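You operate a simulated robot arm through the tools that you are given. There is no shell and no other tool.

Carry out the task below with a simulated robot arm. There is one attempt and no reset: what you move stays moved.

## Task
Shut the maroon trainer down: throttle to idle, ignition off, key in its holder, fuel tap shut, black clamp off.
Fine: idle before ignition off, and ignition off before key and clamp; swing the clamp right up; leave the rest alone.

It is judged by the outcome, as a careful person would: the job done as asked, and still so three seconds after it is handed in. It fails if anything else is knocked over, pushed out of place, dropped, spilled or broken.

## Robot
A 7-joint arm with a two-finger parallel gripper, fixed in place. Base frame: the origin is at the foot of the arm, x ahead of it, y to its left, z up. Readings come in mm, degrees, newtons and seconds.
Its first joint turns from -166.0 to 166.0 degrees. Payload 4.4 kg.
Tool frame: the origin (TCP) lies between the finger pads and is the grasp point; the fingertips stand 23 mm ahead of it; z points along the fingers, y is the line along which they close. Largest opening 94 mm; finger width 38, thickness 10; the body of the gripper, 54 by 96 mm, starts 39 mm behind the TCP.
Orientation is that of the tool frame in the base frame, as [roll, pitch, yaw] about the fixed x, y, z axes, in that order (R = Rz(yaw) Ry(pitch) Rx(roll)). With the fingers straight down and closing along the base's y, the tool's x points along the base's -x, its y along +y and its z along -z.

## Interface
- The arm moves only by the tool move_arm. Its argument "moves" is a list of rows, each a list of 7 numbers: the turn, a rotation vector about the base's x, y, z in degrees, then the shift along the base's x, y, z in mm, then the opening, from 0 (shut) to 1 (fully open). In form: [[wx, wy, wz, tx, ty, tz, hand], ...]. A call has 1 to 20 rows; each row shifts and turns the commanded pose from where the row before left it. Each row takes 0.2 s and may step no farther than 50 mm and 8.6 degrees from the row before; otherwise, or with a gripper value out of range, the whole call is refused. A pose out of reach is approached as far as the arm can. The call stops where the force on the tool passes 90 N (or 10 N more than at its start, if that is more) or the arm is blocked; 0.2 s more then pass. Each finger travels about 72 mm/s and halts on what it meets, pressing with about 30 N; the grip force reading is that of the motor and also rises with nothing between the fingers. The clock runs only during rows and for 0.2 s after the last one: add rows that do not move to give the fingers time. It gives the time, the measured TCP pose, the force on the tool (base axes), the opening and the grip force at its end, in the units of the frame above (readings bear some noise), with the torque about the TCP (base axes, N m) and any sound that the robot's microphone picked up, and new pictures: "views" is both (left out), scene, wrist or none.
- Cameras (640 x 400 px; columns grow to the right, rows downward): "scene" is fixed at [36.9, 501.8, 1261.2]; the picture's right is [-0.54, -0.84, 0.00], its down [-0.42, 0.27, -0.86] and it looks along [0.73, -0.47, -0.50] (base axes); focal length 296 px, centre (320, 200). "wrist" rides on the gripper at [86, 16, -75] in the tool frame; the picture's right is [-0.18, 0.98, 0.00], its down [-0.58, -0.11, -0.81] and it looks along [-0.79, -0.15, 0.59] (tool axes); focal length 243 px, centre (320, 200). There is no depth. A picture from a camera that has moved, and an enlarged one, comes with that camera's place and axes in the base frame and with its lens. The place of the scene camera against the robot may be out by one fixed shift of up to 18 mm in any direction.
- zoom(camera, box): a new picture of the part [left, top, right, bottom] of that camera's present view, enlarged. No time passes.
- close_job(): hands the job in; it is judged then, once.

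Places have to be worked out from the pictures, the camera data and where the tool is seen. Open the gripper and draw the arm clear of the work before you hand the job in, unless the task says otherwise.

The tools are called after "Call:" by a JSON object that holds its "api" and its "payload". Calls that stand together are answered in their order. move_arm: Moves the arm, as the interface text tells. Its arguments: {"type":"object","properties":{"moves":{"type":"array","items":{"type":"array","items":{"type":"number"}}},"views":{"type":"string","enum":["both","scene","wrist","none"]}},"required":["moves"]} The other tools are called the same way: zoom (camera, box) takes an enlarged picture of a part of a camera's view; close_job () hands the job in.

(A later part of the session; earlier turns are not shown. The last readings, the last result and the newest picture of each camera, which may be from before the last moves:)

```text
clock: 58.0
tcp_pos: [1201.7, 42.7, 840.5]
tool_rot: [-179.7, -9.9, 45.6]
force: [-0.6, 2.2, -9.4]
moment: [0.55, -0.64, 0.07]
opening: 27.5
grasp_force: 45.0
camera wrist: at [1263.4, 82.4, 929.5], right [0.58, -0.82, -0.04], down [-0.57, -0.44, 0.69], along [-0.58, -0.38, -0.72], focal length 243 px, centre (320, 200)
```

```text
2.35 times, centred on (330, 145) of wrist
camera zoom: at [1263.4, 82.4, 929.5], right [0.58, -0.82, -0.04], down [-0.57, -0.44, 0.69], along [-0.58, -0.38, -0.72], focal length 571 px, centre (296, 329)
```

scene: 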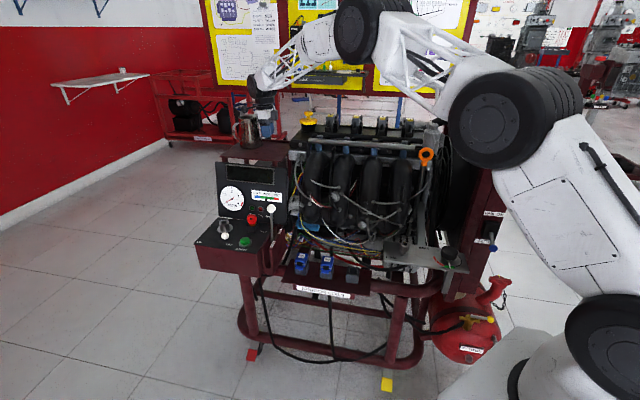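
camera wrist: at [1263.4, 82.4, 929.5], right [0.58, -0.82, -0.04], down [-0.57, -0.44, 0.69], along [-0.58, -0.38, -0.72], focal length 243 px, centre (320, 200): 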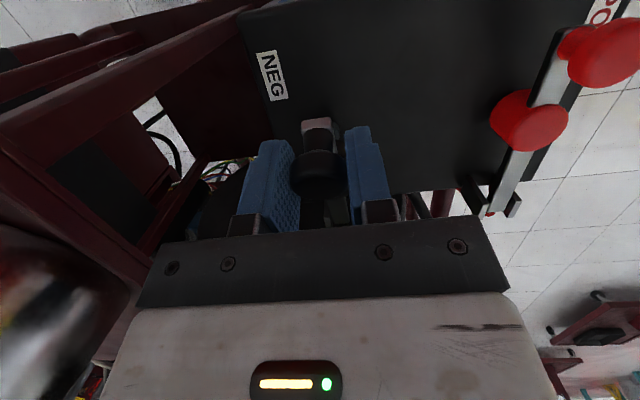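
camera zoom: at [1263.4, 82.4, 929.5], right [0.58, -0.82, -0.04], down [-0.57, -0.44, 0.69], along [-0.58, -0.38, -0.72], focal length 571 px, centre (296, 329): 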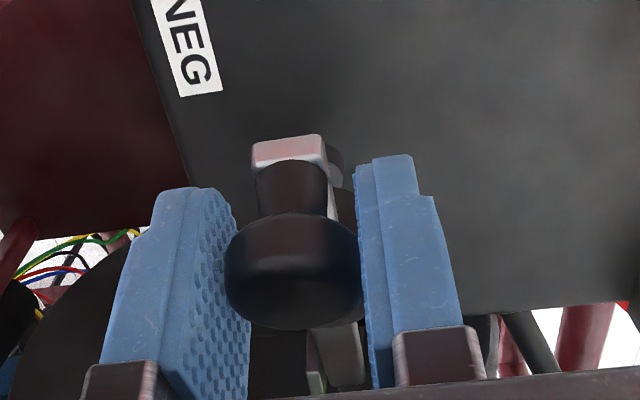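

Call:
{"api": "move_arm", "payload": {"moves": [[0, 0, 0, -5.46, -5.57, 10.6, 0], [0, 0, 0, -6.16, -6.28, 9.7, 0]], "views": "wrist"}}

Call:
{"api": "zoom", "payload": {"camera": "wrist", "box": [200, 60, 460, 230]}}

```text
clock: 58.6
tcp_pos: [1189.0, 30.5, 860.8]
tool_rot: [-179.8, -9.9, 45.6]
force: [-4.0, 18.4, -3.9]
moment: [0.82, -0.72, 0.11]
opening: 27.4
grasp_force: 44.7
camera wrist: at [1251.7, 70.6, 950.2], right [0.58, -0.82, -0.04], down [-0.57, -0.44, 0.69], along [-0.58, -0.38, -0.72], focal length 243 px, centre (320, 200)
```

wrist: 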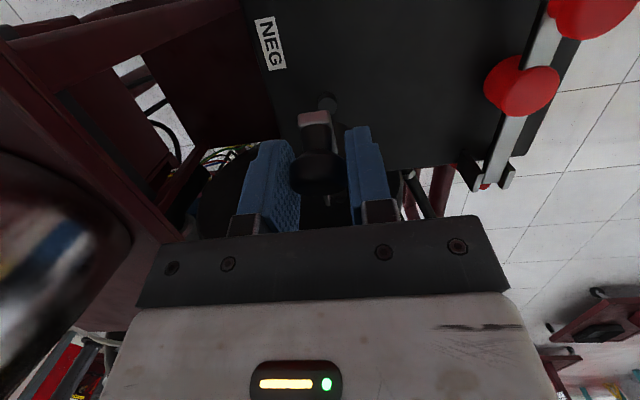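

```text
2.35 times, centred on (330, 145) of wrist
camera zoom: at [1251.7, 70.6, 950.2], right [0.58, -0.82, -0.04], down [-0.57, -0.44, 0.69], along [-0.58, -0.38, -0.72], focal length 571 px, centre (296, 329)
```

zoom: 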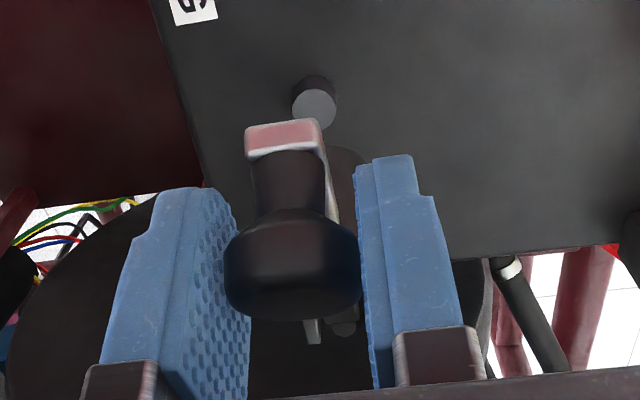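

Call:
{"api": "move_arm", "payload": {"moves": [[0, 0, 0, -7.5, -6.2, 8.7, 0], [0, 0, 0, -7.63, -7.36, 7.7, 0]], "views": "both"}}

Call:
{"api": "zoom", "payload": {"camera": "wrist", "box": [200, 60, 460, 230]}}

```text
clock: 59.2
tcp_pos: [1175.6, 15.2, 878.0]
tool_rot: [-179.7, -9.9, 45.5]
force: [-2.8, 15.5, -2.7]
moment: [0.82, -0.72, 0.08]
opening: 27.5
grasp_force: 44.8
camera wrist: at [1236.7, 55.5, 966.7], right [0.57, -0.82, -0.04], down [-0.57, -0.43, 0.69], along [-0.58, -0.38, -0.72], focal length 243 px, centre (320, 200)
```

scene: 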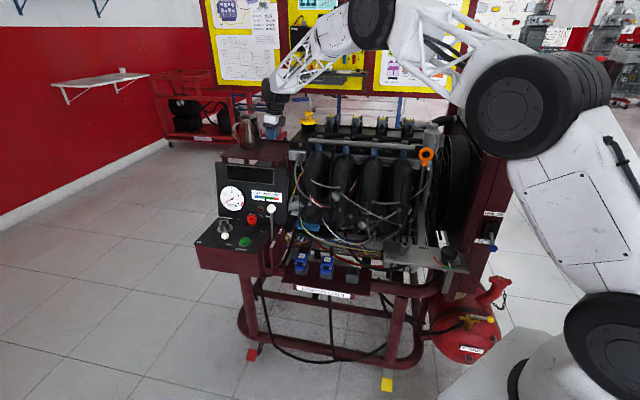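
wrist: 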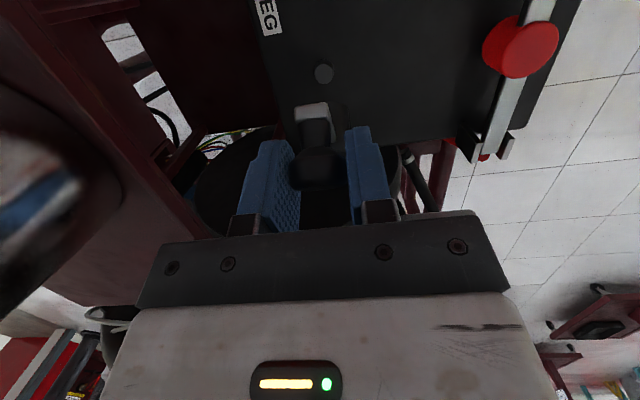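

```text
2.35 times, centred on (330, 145) of wrist
camera zoom: at [1236.7, 55.5, 966.7], right [0.57, -0.82, -0.04], down [-0.57, -0.43, 0.69], along [-0.58, -0.38, -0.72], focal length 571 px, centre (296, 329)
```

zoom: 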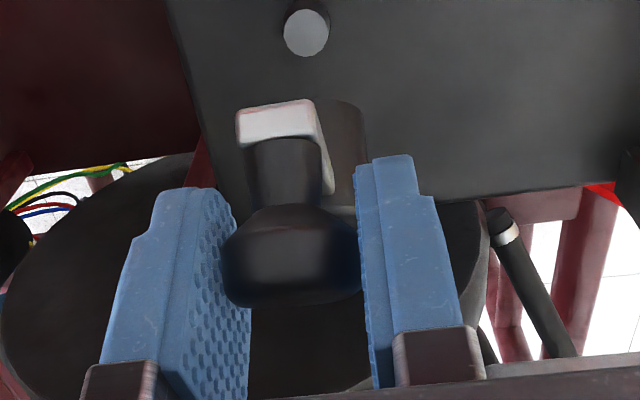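

The bar is past halfway and still held firmly, with forces under 16 N. I continue.

Call:
{"api": "move_arm", "payload": {"moves": [[0, 0, 0, -8.6, -7.5, 6.5, 0], [0, 0, 0, -8.64, -8.33, 5.2, 0]], "views": "both"}}

Call:
{"api": "zoom", "payload": {"camera": "wrist", "box": [200, 60, 460, 230]}}

Call:
{"api": "zoom", "payload": {"camera": "scene", "box": [220, 70, 340, 170]}}

```text
clock: 59.8
tcp_pos: [1158.5, -1.9, 888.9]
tool_rot: [-179.8, -9.9, 45.4]
force: [16.8, -0.9, 0.7]
moment: [0.81, -0.93, -0.09]
opening: 27.5
grasp_force: 44.9
camera wrist: at [1220.1, 39.1, 978.6], right [0.57, -0.82, -0.04], down [-0.57, -0.43, 0.69], along [-0.58, -0.38, -0.72], focal length 243 px, centre (320, 200)
```

scene: 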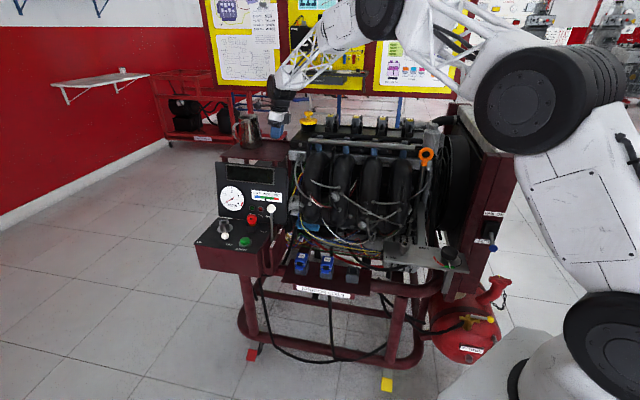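
wrist: 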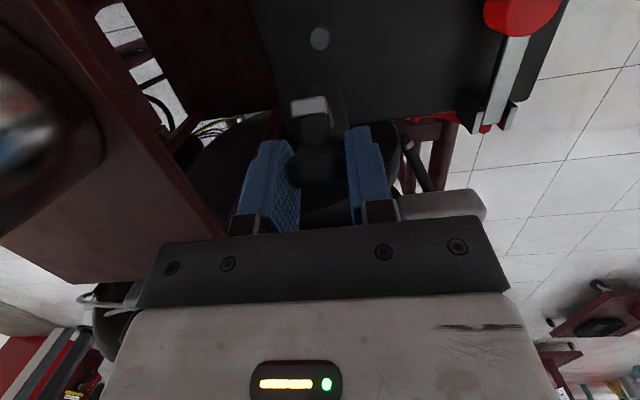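

```text
2.35 times, centred on (330, 145) of wrist
camera zoom: at [1220.1, 39.1, 978.6], right [0.57, -0.82, -0.04], down [-0.57, -0.43, 0.69], along [-0.58, -0.38, -0.72], focal length 571 px, centre (296, 329)
```

zoom: 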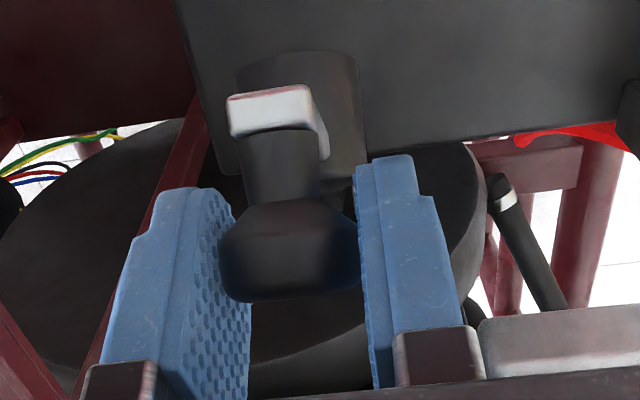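

```text
4.00 times, centred on (280, 120) of scene
camera zoom: at [36.9, 501.8, 1261.2], right [-0.54, -0.84, 0.0], down [-0.42, 0.27, -0.86], along [0.73, -0.47, -0.5], focal length 1184 px, centre (480, 520)
```

zoom: 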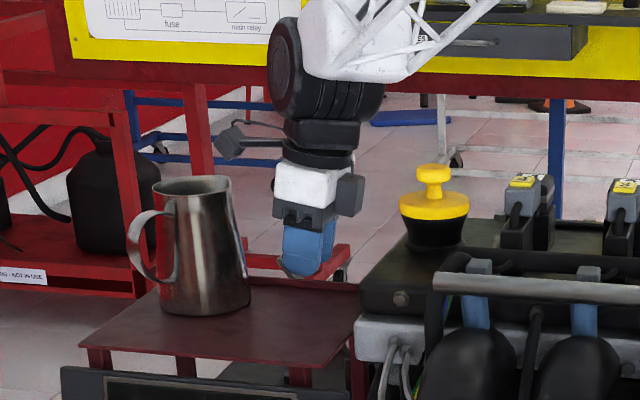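

Call:
{"api": "move_arm", "payload": {"moves": [[0, 0, 0, -8.4, -9.15, 4.0, 0], [0, 0, 0, -9.16, -9.08, 2.7, 0]], "views": "both"}}

Call:
{"api": "zoom", "payload": {"camera": "wrist", "box": [200, 60, 460, 230]}}

Call:
{"api": "zoom", "payload": {"camera": "scene", "box": [220, 70, 340, 170]}}

```text
clock: 60.4
tcp_pos: [1140.7, -18.5, 896.0]
tool_rot: [-179.8, -10.0, 45.4]
force: [16.8, -0.1, 9.0]
moment: [0.88, -0.93, -0.13]
opening: 27.2
grasp_force: 44.9
camera wrist: at [1202.4, 21.4, 985.7], right [0.57, -0.82, -0.04], down [-0.58, -0.43, 0.69], along [-0.58, -0.38, -0.72], focal length 243 px, centre (320, 200)
```

scene: 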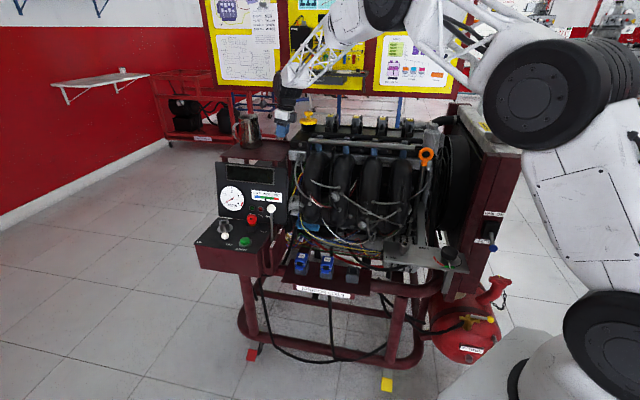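
wrist: 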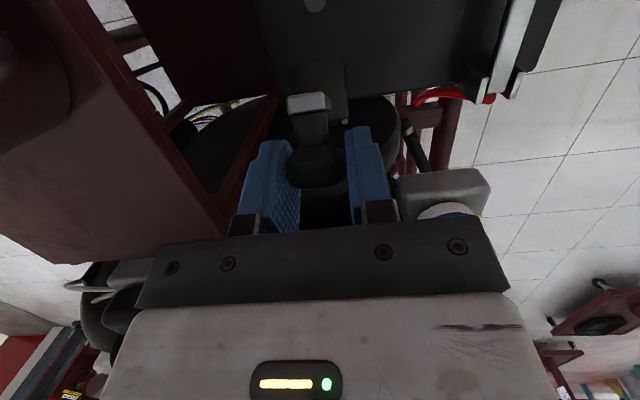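

```text
2.35 times, centred on (330, 145) of wrist
camera zoom: at [1202.4, 21.4, 985.7], right [0.57, -0.82, -0.04], down [-0.58, -0.43, 0.69], along [-0.58, -0.38, -0.72], focal length 571 px, centre (296, 329)
```

zoom: 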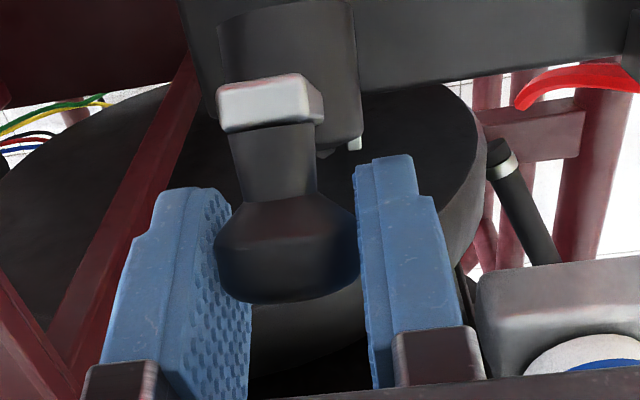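

```text
4.00 times, centred on (280, 120) of scene
camera zoom: at [36.9, 501.8, 1261.2], right [-0.54, -0.84, 0.0], down [-0.42, 0.27, -0.86], along [0.73, -0.47, -0.5], focal length 1184 px, centre (480, 520)
```

zoom: 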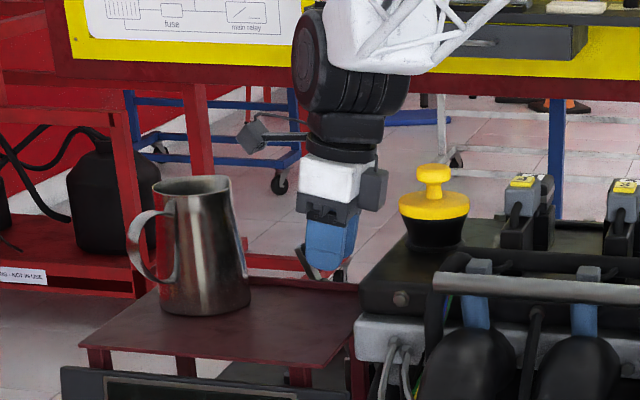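

About 70° so far. I continue over the top in the same small steps, watching the force and the clearance to the engine end.

Call:
{"api": "move_arm", "payload": {"moves": [[0, 0, 0, -8.8, -9.6, 1.9, 0], [0, 0, 0, -9.3, -9.22, 0.2, 0]], "views": "both"}}

Call:
{"api": "zoom", "payload": {"camera": "wrist", "box": [200, 60, 460, 230]}}

Call:
{"api": "zoom", "payload": {"camera": "scene", "box": [220, 70, 340, 170]}}

```text
clock: 61.0
tcp_pos: [1122.2, -38.0, 895.4]
tool_rot: [-179.6, -9.8, 45.6]
force: [24.9, -9.4, 1.3]
moment: [-0.21, 0.25, -0.41]
opening: 24.3
grasp_force: 44.6
camera wrist: at [1183.3, 1.8, 984.5], right [0.57, -0.82, -0.04], down [-0.57, -0.43, 0.7], along [-0.59, -0.38, -0.72], focal length 243 px, centre (320, 200)
```

scene: 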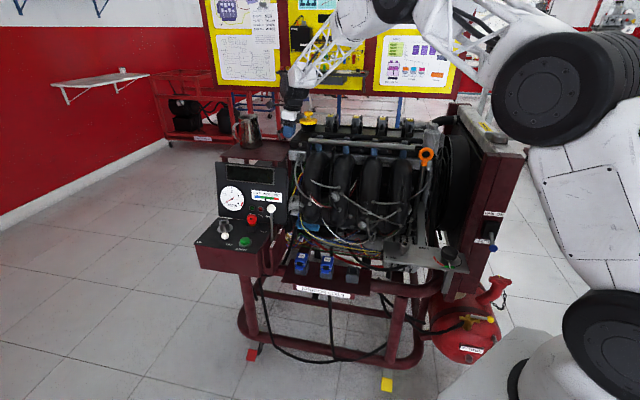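
wrist: 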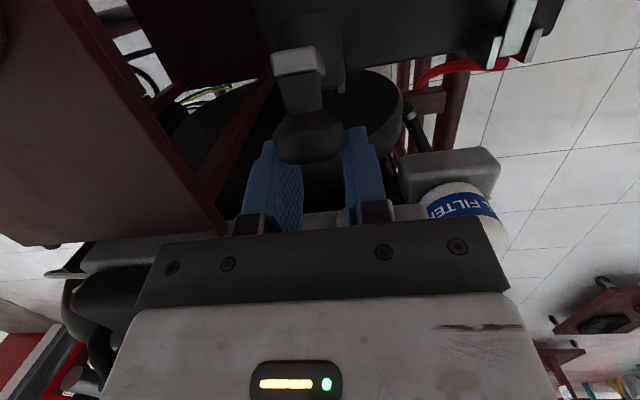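

```text
2.35 times, centred on (330, 145) of wrist
camera zoom: at [1183.3, 1.8, 984.5], right [0.57, -0.82, -0.04], down [-0.57, -0.43, 0.7], along [-0.59, -0.38, -0.72], focal length 571 px, centre (296, 329)
```

zoom: 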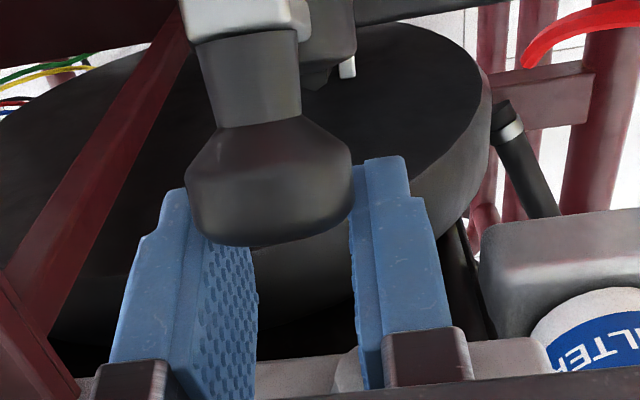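

```text
4.00 times, centred on (280, 120) of scene
camera zoom: at [36.9, 501.8, 1261.2], right [-0.54, -0.84, 0.0], down [-0.42, 0.27, -0.86], along [0.73, -0.47, -0.5], focal length 1184 px, centre (480, 520)
```

zoom: 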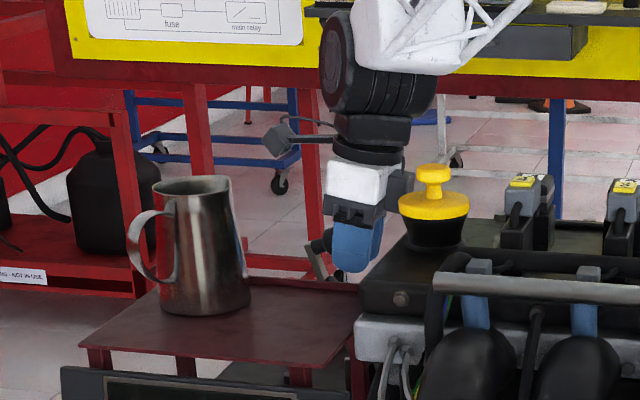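

The knob has slid to the edge of the pads again. I look closely at the clamp's present angle before doing anything.

Call:
{"api": "zoom", "payload": {"camera": "scene", "box": [280, 115, 320, 150]}}

Call:
{"api": "zoom", "payload": {"camera": "wrist", "box": [240, 20, 400, 160]}}

```text
11.43 times, centred on (300, 132) of scene
camera zoom: at [36.9, 501.8, 1261.2], right [-0.54, -0.84, 0.0], down [-0.42, 0.27, -0.86], along [0.73, -0.47, -0.5], focal length 3383 px, centre (549, 971)
```

zoom: 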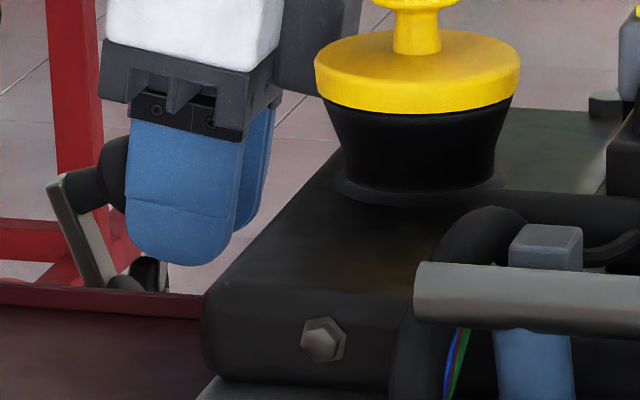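

```text
2.86 times, centred on (320, 90) of wrist
camera zoom: at [1183.3, 1.8, 984.5], right [0.57, -0.82, -0.04], down [-0.57, -0.43, 0.7], along [-0.59, -0.38, -0.72], focal length 693 px, centre (320, 514)
```

zoom: 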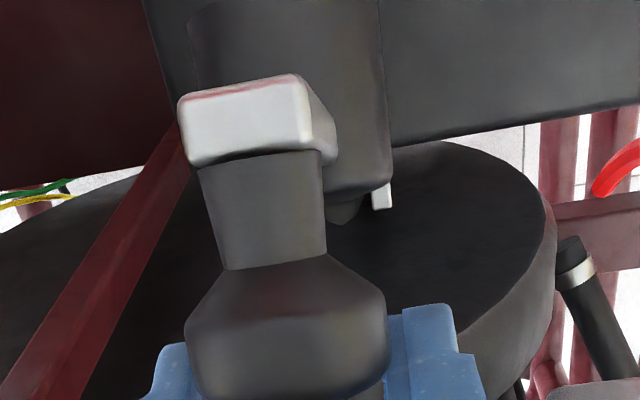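

In the scene close-up the bar stands at about 65° with the knob held only by the edge of the pads; the grip creeps slowly under load. I lower the bar back gently along the arc and regrip with the knob farther inside the pads, then make the swing in one quick pass.

Call:
{"api": "move_arm", "payload": {"moves": [[0, 0, 0, 13.5, 13.4, -4.9, 0], [0, 0, 0, 12.8, 12.7, -7.8, 0], [0, 0, 0, 11.8, 11.7, -10.6, 0], [0, 0, 0, 10.4, 10.3, -13, 0], [0, 0, 0, 8.9, 8.8, -15.1, 0]], "views": "both"}}

Call:
{"api": "zoom", "payload": {"camera": "wrist", "box": [200, 40, 460, 230]}}

```text
clock: 62.2
tcp_pos: [1181.5, 20.3, 846.4]
tool_rot: [-179.6, -10.1, 45.4]
force: [-0.2, 0.1, 1.0]
moment: [0.01, 0.02, -0.03]
opening: 0.0
grasp_force: 42.3
camera wrist: at [1241.4, 59.3, 936.2], right [0.57, -0.82, -0.04], down [-0.57, -0.43, 0.69], along [-0.58, -0.38, -0.72], focal length 243 px, centre (320, 200)
```

scene: 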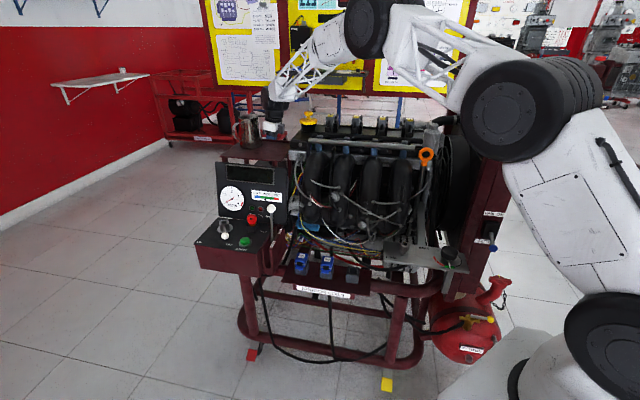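
wrist: 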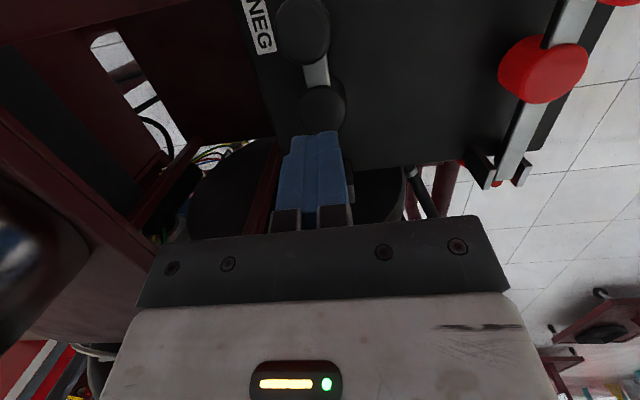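

```text
2.11 times, centred on (330, 135) of wrist
camera zoom: at [1241.4, 59.3, 936.2], right [0.57, -0.82, -0.04], down [-0.57, -0.43, 0.69], along [-0.58, -0.38, -0.72], focal length 511 px, centre (299, 337)
```

zoom: 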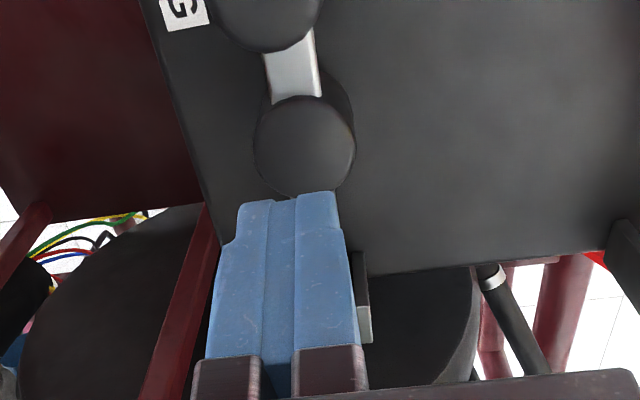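

The bar is back down and the fingers are free. I lift, reopen, and come down again around the knob, this time 10 mm farther out so the knob starts on the hinge side of the pads.

Call:
{"api": "move_arm", "payload": {"moves": [[0, 0, 0, 0, 0, 25, 0.3], [0, 0, 0, 20, 21.5, 0, 0.6], [0, 0, 0, 21.2, 22.5, -5, 0.6], [0, 0, 0, 0, 0, -25, 0.6], [0, 0, 0, 0, 0, -21, 0.6]], "views": "wrist"}}

Call:
{"api": "zoom", "payload": {"camera": "wrist", "box": [200, 40, 460, 230]}}

```text
clock: 63.4
tcp_pos: [1219.9, 64.7, 821.5]
tool_rot: [-179.7, -10.0, 45.5]
force: [0.3, -0.8, 0.8]
moment: [0.0, 0.01, 0.0]
opening: 56.4
grasp_force: 0.1
camera wrist: at [1282.6, 104.6, 909.3], right [0.57, -0.82, -0.04], down [-0.57, -0.43, 0.69], along [-0.58, -0.38, -0.72], focal length 243 px, centre (320, 200)
```

wrist: 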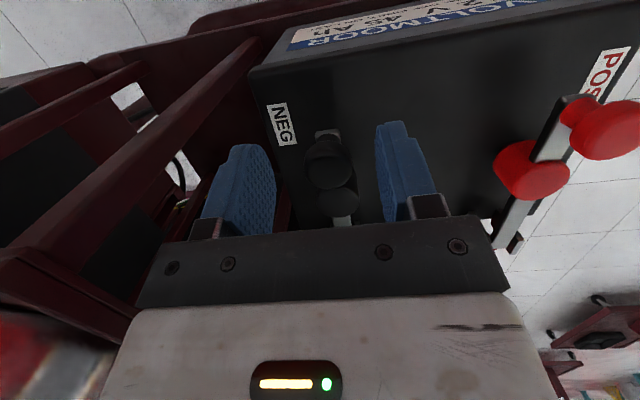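

```text
2.11 times, centred on (330, 135) of wrist
camera zoom: at [1282.6, 104.6, 909.3], right [0.57, -0.82, -0.04], down [-0.57, -0.43, 0.69], along [-0.58, -0.38, -0.72], focal length 511 px, centre (299, 337)
```

zoom: 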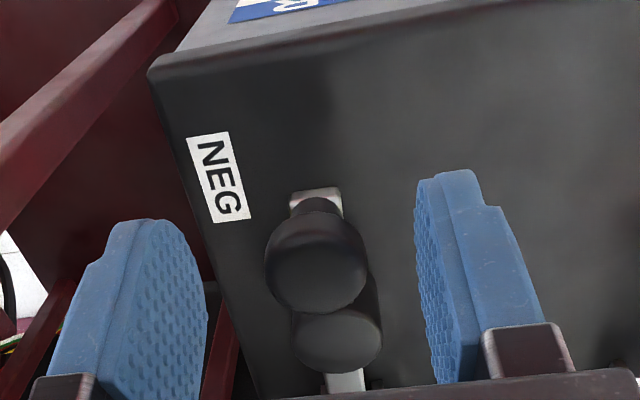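

Call:
{"api": "move_arm", "payload": {"moves": [[0, 0, 0, 1.1, -1.0, -16, 0.6], [0, 0, 0, 0, 0, -15, 0.5], [0, 0, 0, 0, 0, 0, 0.35], [0, 0, 0, 0, 0, 0, 0.15], [0, 0, 0, 0, 0, 0, 0], [0, 0, 0, 0, 0, 0, 0]], "views": "wrist"}}

Call:
{"api": "zoom", "payload": {"camera": "wrist", "box": [200, 60, 460, 230]}}

```text
clock: 64.8
tcp_pos: [1221.0, 63.1, 789.2]
tool_rot: [-179.7, -9.9, 45.5]
force: [-2.4, 0.7, 3.2]
moment: [-0.11, 0.15, 0.04]
opening: 26.7
grasp_force: 45.2
camera wrist: at [1283.9, 102.9, 877.8], right [0.57, -0.82, -0.04], down [-0.57, -0.43, 0.69], along [-0.58, -0.38, -0.72], focal length 243 px, centre (320, 200)
```

wrist: 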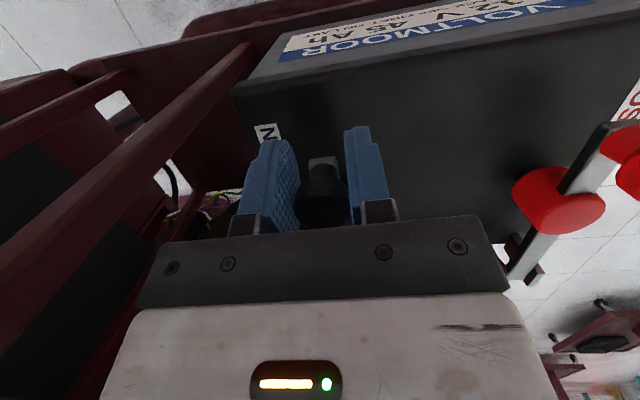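

```text
2.35 times, centred on (330, 145) of wrist
camera zoom: at [1283.9, 102.9, 877.8], right [0.57, -0.82, -0.04], down [-0.57, -0.43, 0.69], along [-0.58, -0.38, -0.72], focal length 571 px, centre (296, 329)
```

zoom: 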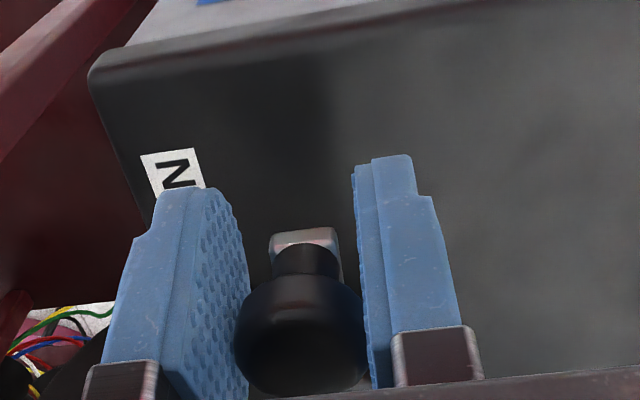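

The grip is solid (26.7 mm, almost no side load) and the knob sits on the inner side of the pads. Now I swing it up in one continuous pass along the fitted arc (hinge at height ≈774, radius ≈122).

Call:
{"api": "move_arm", "payload": {"moves": [[0, 0, 0, -3.29, -3.36, 18.7, 0], [0, 0, 0, -5.25, -5.36, 17.6, 0], [0, 0, 0, -7.21, -7.35, 16.3, 0], [0, 0, 0, -8.82, -9.0, 14.5, 0], [0, 0, 0, -10.36, -10.57, 12.3, 0], [0, 0, 0, -11.55, -11.78, 9.8, 0], [0, 0, 0, -12.53, -12.78, 7.2, 0], [0, 0, 0, -13.09, -13.35, 4.2, 0], [0, 0, 0, -13.44, -13.71, 1.3, 0]], "views": "both"}}

Call:
{"api": "zoom", "payload": {"camera": "scene", "box": [280, 110, 325, 150]}}

Call:
{"api": "zoom", "payload": {"camera": "wrist", "box": [200, 20, 460, 230]}}

```text
clock: 66.8
tcp_pos: [1137.0, -23.0, 891.7]
tool_rot: [-179.7, -10.1, 45.6]
force: [-32.3, 48.8, 23.4]
moment: [0.73, -0.74, 0.35]
opening: 27.5
grasp_force: 44.8
camera wrist: at [1198.1, 16.8, 980.9], right [0.58, -0.82, -0.04], down [-0.57, -0.44, 0.69], along [-0.58, -0.38, -0.72], focal length 243 px, centre (320, 200)
```

scene: 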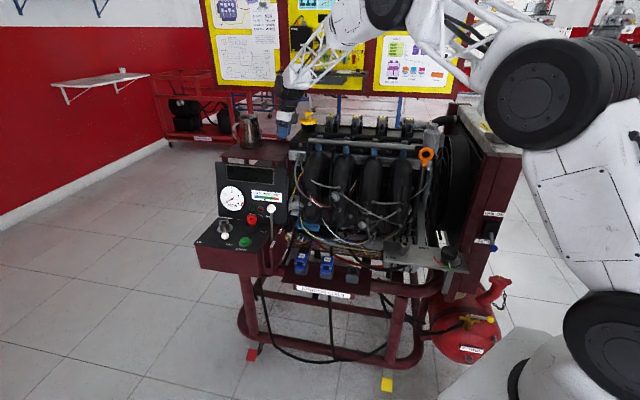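
wrist: 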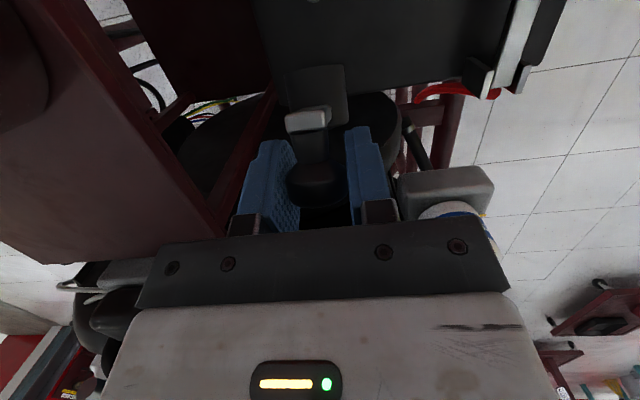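

```text
10.00 times, centred on (302, 130) of scene
camera zoom: at [36.9, 501.8, 1261.2], right [-0.54, -0.84, 0.0], down [-0.42, 0.27, -0.86], along [0.73, -0.47, -0.5], focal length 2960 px, centre (495, 900)
```

zoom: 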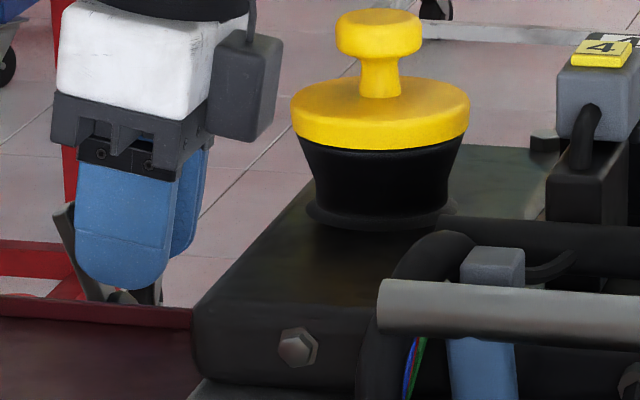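

```text
1.90 times, centred on (330, 125) of wrist
camera zoom: at [1198.1, 16.8, 980.9], right [0.58, -0.82, -0.04], down [-0.57, -0.44, 0.69], along [-0.58, -0.38, -0.72], focal length 462 px, centre (301, 343)
```

zoom: 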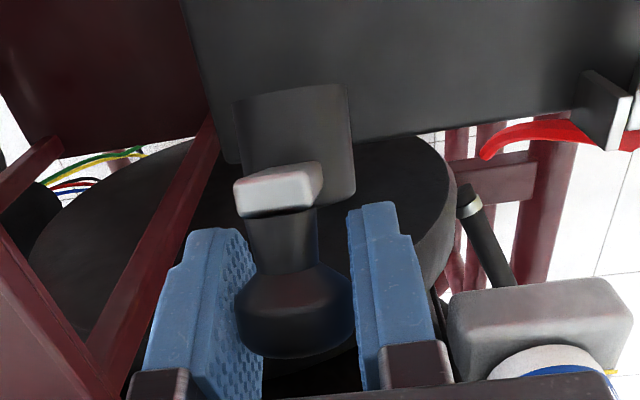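

Excellent: the bar is at about 73° with the knob fully in the pads. There is 57 N of side load, so I correct 2.5 mm sideways and push on over the top.

Call:
{"api": "move_arm", "payload": {"moves": [[0, 0, 0, -1.8, 1.75, 1.2, 0], [0, 0, 0, -9.1, -9.3, 1.0, 0], [0, 0, 0, -9.1, -9.3, 0.0, 0]], "views": "both"}}

Call:
{"api": "zoom", "payload": {"camera": "scene", "box": [280, 110, 325, 150]}}

Call:
{"api": "zoom", "payload": {"camera": "wrist", "box": [200, 20, 460, 230]}}

```text
clock: 67.6
tcp_pos: [1115.9, -43.5, 891.8]
tool_rot: [-179.6, -9.8, 45.4]
force: [0.1, 0.0, -0.3]
moment: [0.01, -0.02, 0.02]
opening: 0.0
grasp_force: 42.6
camera wrist: at [1177.8, -3.8, 980.9], right [0.57, -0.82, -0.04], down [-0.57, -0.43, 0.7], along [-0.58, -0.38, -0.72], focal length 243 px, centre (320, 200)
```

scene: 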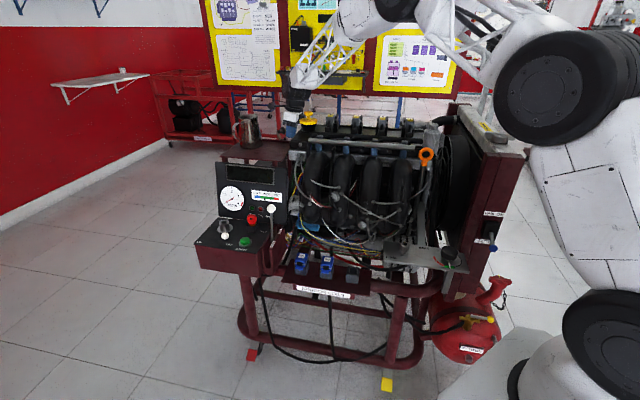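
wrist: 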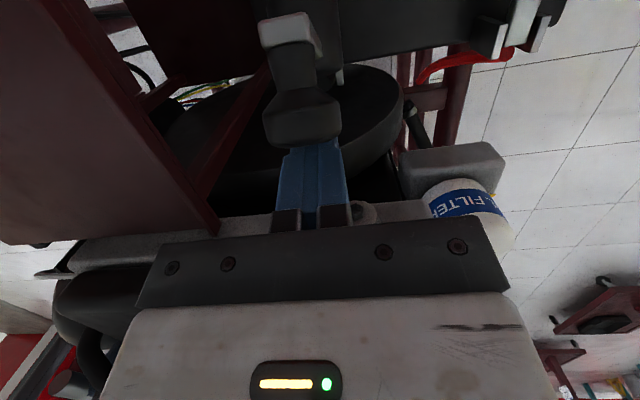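

```text
10.00 times, centred on (302, 130) of scene
camera zoom: at [36.9, 501.8, 1261.2], right [-0.54, -0.84, 0.0], down [-0.42, 0.27, -0.86], along [0.73, -0.47, -0.5], focal length 2960 px, centre (495, 900)
```

zoom: 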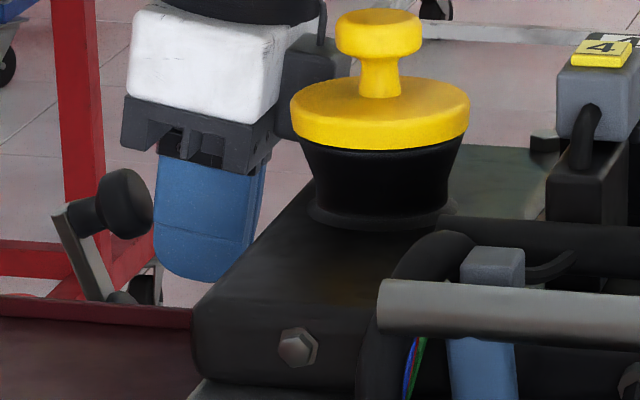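

```text
1.90 times, centred on (330, 125) of wrist
camera zoom: at [1177.8, -3.8, 980.9], right [0.57, -0.82, -0.04], down [-0.57, -0.43, 0.7], along [-0.58, -0.38, -0.72], focal length 462 px, centre (301, 343)
```

zoom: 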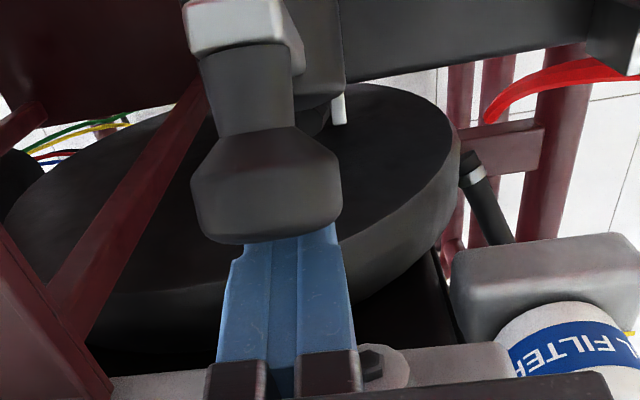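

The fingers slipped off, yet the clamp is still standing up at the same angle as before (knob near [1142,-18,903]). It seems to have reached its end stop. I wait without moving to see whether it stays up by itself.

Call:
{"api": "move_arm", "payload": {"moves": [[0, 0, 0, 0, 0, 0, 0], [0, 0, 0, 0, 0, 0, 0], [0, 0, 0, 0, 0, 0, 0], [0, 0, 0, 0, 0, 0, 0], [0, 0, 0, 0, 0, 0, 0]], "views": "both"}}

Call:
{"api": "zoom", "payload": {"camera": "scene", "box": [280, 110, 325, 150]}}

Call:
{"api": "zoom", "payload": {"camera": "wrist", "box": [200, 0, 460, 230]}}

```text
clock: 68.8
tcp_pos: [1116.3, -42.0, 892.2]
tool_rot: [-179.7, -9.9, 45.4]
force: [0.1, -0.5, 0.3]
moment: [0.03, 0.03, 0.01]
opening: 0.1
grasp_force: 42.7
camera wrist: at [1178.2, -1.7, 981.6], right [0.57, -0.82, -0.04], down [-0.57, -0.43, 0.69], along [-0.58, -0.38, -0.72], focal length 243 px, centre (320, 200)
```

scene: 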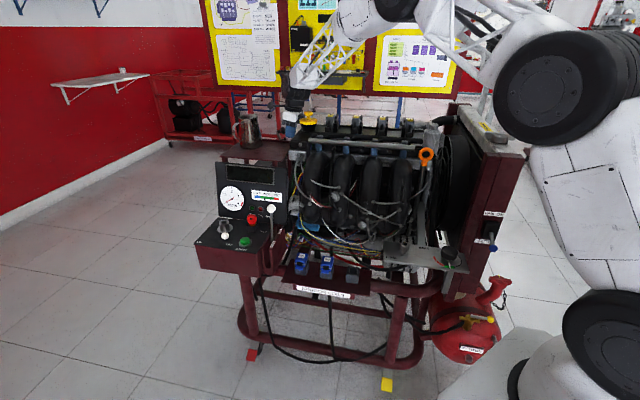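
wrist: 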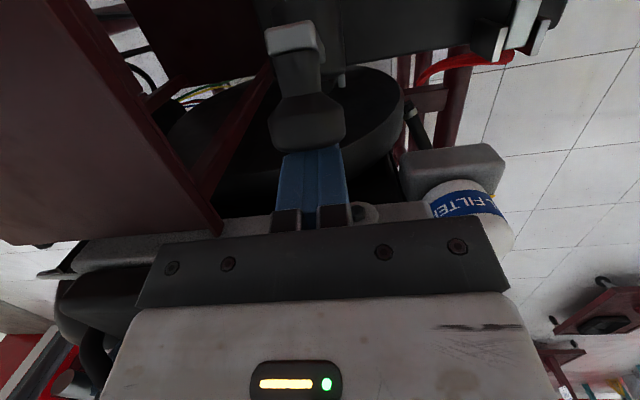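

```text
10.00 times, centred on (302, 130) of scene
camera zoom: at [36.9, 501.8, 1261.2], right [-0.54, -0.84, 0.0], down [-0.42, 0.27, -0.86], along [0.73, -0.47, -0.5], focal length 2960 px, centre (495, 900)
```

zoom: 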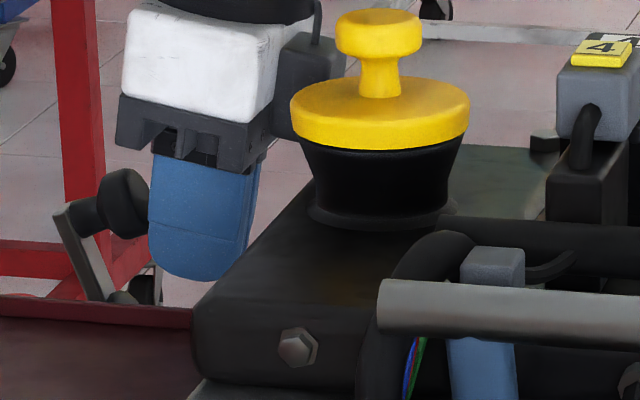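

```text
1.74 times, centred on (330, 115) of wrist
camera zoom: at [1178.2, -1.7, 981.6], right [0.57, -0.82, -0.04], down [-0.57, -0.43, 0.69], along [-0.58, -0.38, -0.72], focal length 422 px, centre (303, 348)
```

zoom: 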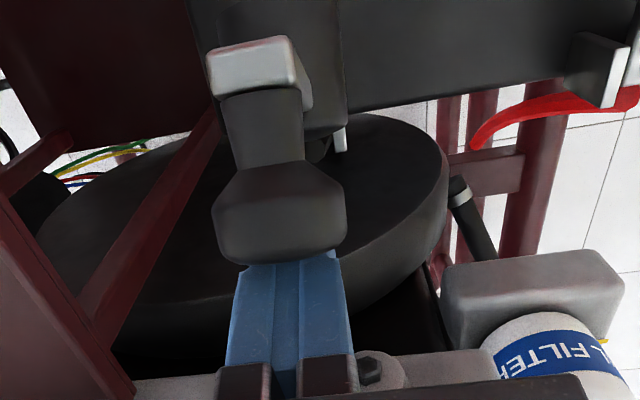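

The clamp holds itself up, with no force on the tool. To be sure it is fully up, I go over the top to its other side with closed fingers and press it gently toward its stop.

Call:
{"api": "move_arm", "payload": {"moves": [[0, 0, 0, -3, -3, 20, 0], [0, 0, 0, 0, 0, 30, 0], [0, 0, 0, 0, 0, 25, 0], [0, 0, 0, 24, 24, 0, 0], [0, 0, 0, 26, 26.5, 0, 0], [0, 0, 0, 26, 26.5, 0, 0]], "views": "both"}}

Call:
{"api": "zoom", "payload": {"camera": "scene", "box": [265, 90, 325, 150]}}

Call:
{"api": "zoom", "payload": {"camera": "wrist", "box": [200, 0, 460, 230]}}

```text
clock: 70.2
tcp_pos: [1190.2, 32.4, 968.1]
tool_rot: [-179.8, -10.0, 45.4]
force: [0.6, -0.4, 1.0]
moment: [0.0, 0.01, -0.05]
opening: 0.0
grasp_force: 42.0
camera wrist: at [1251.1, 71.9, 1058.1], right [0.57, -0.82, -0.04], down [-0.57, -0.43, 0.69], along [-0.58, -0.38, -0.72], focal length 243 px, centre (320, 200)
```

scene: 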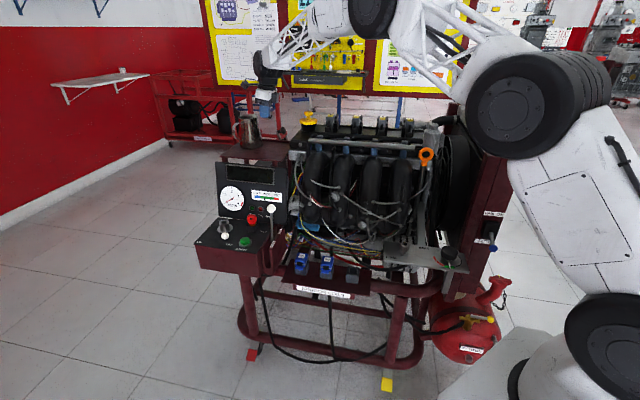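
wrist: 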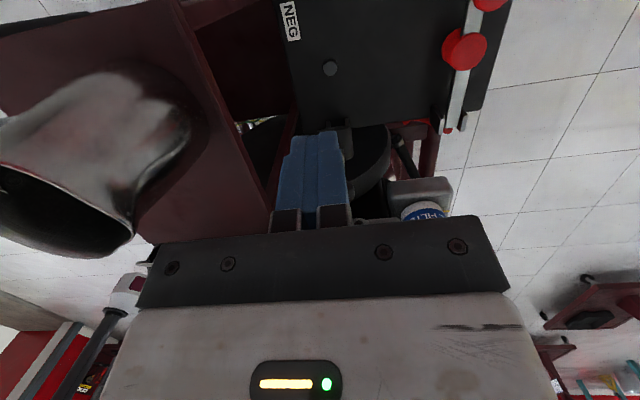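

```text
6.67 times, centred on (295, 120) of scene
camera zoom: at [36.9, 501.8, 1261.2], right [-0.54, -0.84, 0.0], down [-0.42, 0.27, -0.86], along [0.73, -0.47, -0.5], focal length 1974 px, centre (487, 733)
```

zoom: 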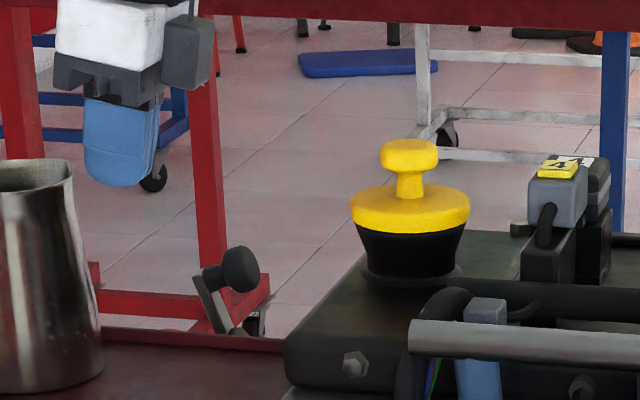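

```text
1.74 times, centred on (330, 115) of wrist
camera zoom: at [1251.1, 71.9, 1058.1], right [0.57, -0.82, -0.04], down [-0.57, -0.43, 0.69], along [-0.58, -0.38, -0.72], focal length 422 px, centre (303, 348)
```

zoom: 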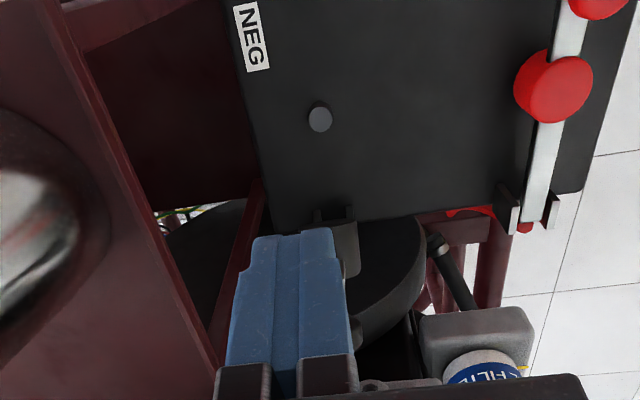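

The clamp stands by itself, leaning at roughly 65° from horizontal. I lower the closed fingers on its outer side and push the bar further toward upright.

Call:
{"api": "move_arm", "payload": {"moves": [[0, 0, 0, 7, 7, -20, 0], [0, 0, 0, 0, 0, -25, 0], [0, 0, 0, 0, 0, -23, 0], [0, 0, 0, -4.9, -5, 0, 0], [0, 0, 0, -4.9, -5, 0, 0]], "views": "both"}}

Call:
{"api": "zoom", "payload": {"camera": "scene", "box": [265, 90, 325, 150]}}

Call:
{"api": "zoom", "payload": {"camera": "wrist", "box": [200, 0, 460, 230]}}

```text
clock: 71.4
tcp_pos: [1186.2, 30.0, 900.1]
tool_rot: [-179.6, -9.9, 45.5]
force: [-0.3, 0.2, 0.5]
moment: [-0.01, 0.0, -0.02]
opening: 0.0
grasp_force: 42.6
camera wrist: at [1248.2, 69.7, 988.9], right [0.58, -0.82, -0.04], down [-0.57, -0.43, 0.69], along [-0.58, -0.38, -0.72], focal length 243 px, centre (320, 200)
```

scene: 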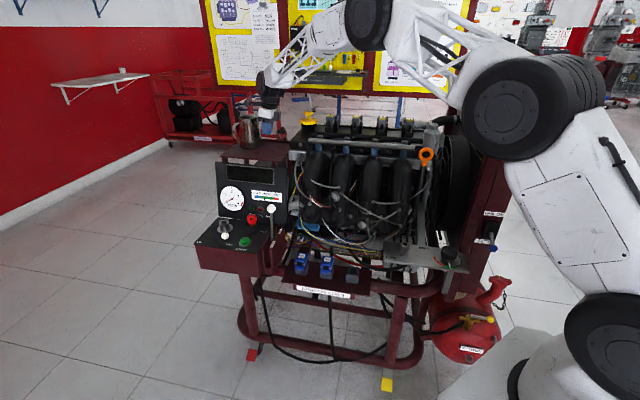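
wrist: 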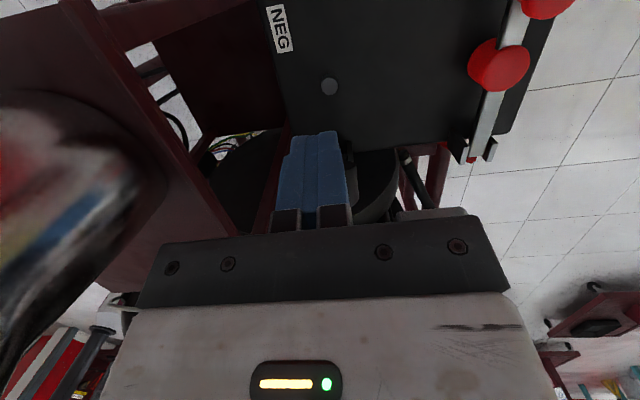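

```text
6.67 times, centred on (295, 120) of scene
camera zoom: at [36.9, 501.8, 1261.2], right [-0.54, -0.84, 0.0], down [-0.42, 0.27, -0.86], along [0.73, -0.47, -0.5], focal length 1974 px, centre (487, 733)
```

zoom: 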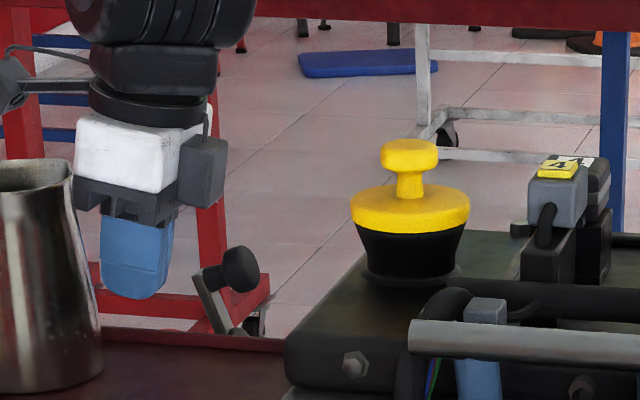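

```text
1.74 times, centred on (330, 115) of wrist
camera zoom: at [1248.2, 69.7, 988.9], right [0.58, -0.82, -0.04], down [-0.57, -0.43, 0.69], along [-0.58, -0.38, -0.72], focal length 422 px, centre (303, 348)
```

zoom: 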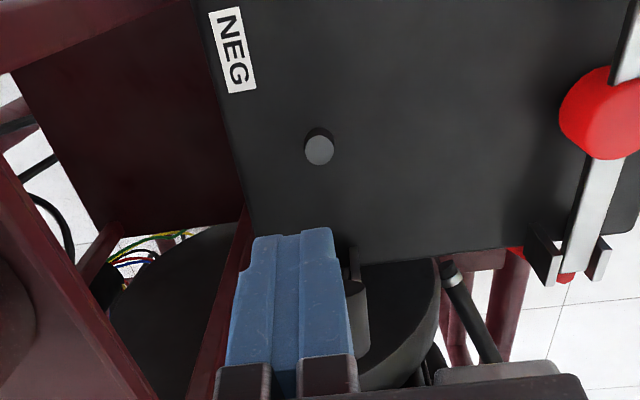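

The fingers are about 15 mm from the bar's outer face. I approach and press in small steps.

Call:
{"api": "move_arm", "payload": {"moves": [[0, 0, 0, -3.5, -3.57, 0, 0], [0, 0, 0, -3.5, -3.57, 0, 0], [0, 0, 0, -3.5, -3.57, 0, 0], [0, 0, 0, -2.1, -2.14, 0, 0]], "views": "scene"}}

Call:
{"api": "zoom", "payload": {"camera": "scene", "box": [275, 110, 320, 150]}}

```text
clock: 72.4
tcp_pos: [1174.0, 17.2, 900.1]
tool_rot: [-179.8, -10.0, 45.5]
force: [0.9, 0.0, 0.0]
moment: [0.03, 0.0, 0.01]
opening: 0.0
grasp_force: 42.7
```

scene: 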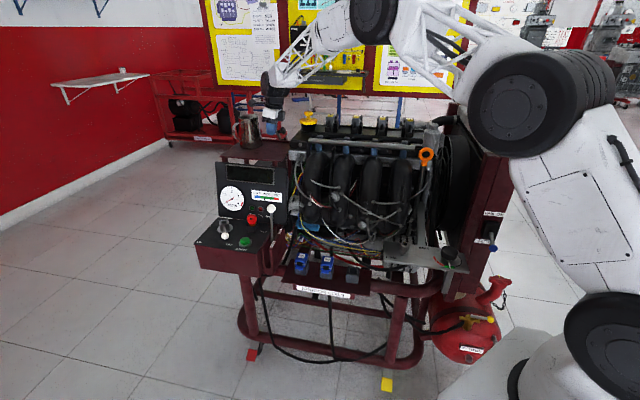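

```text
10.00 times, centred on (298, 130) of scene
camera zoom: at [36.9, 501.8, 1261.2], right [-0.54, -0.84, 0.0], down [-0.42, 0.27, -0.86], along [0.73, -0.47, -0.5], focal length 2960 px, centre (545, 900)
```

zoom: 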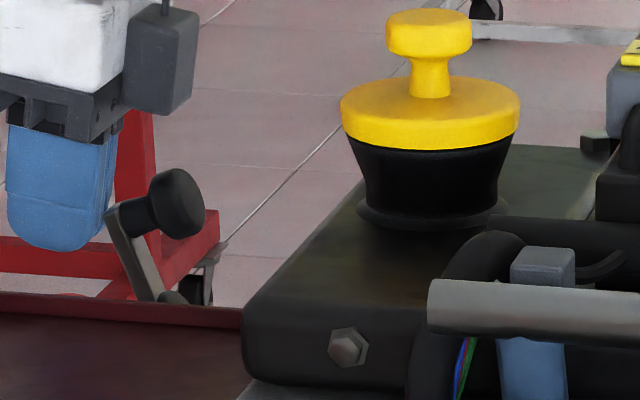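

Call:
{"api": "move_arm", "payload": {"moves": [[0, 0, 0, -2.1, -2.14, 0, 0], [0, 0, 0, -2.1, -2.14, 0, 0], [0, 0, 0, -1.4, -1.43, 0, 0]], "views": "scene"}}

Call:
{"api": "zoom", "payload": {"camera": "scene", "box": [275, 110, 320, 150]}}

```text
clock: 73.2
tcp_pos: [1169.8, 14.1, 901.9]
tool_rot: [-179.9, -10.0, 45.7]
force: [65.6, 40.6, -2.1]
moment: [-0.08, -0.97, 0.06]
opening: 0.0
grasp_force: 43.0
```

scene: 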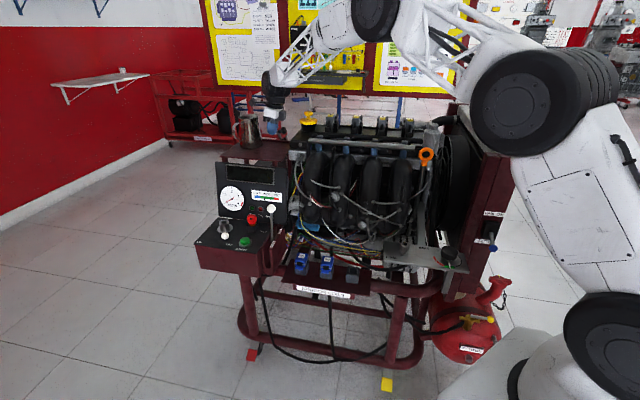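

```text
10.00 times, centred on (298, 130) of scene
camera zoom: at [36.9, 501.8, 1261.2], right [-0.54, -0.84, 0.0], down [-0.42, 0.27, -0.86], along [0.73, -0.47, -0.5], focal length 2960 px, centre (545, 900)
```

zoom: 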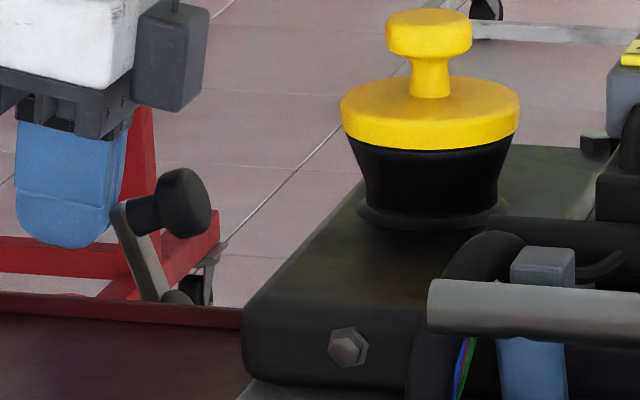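

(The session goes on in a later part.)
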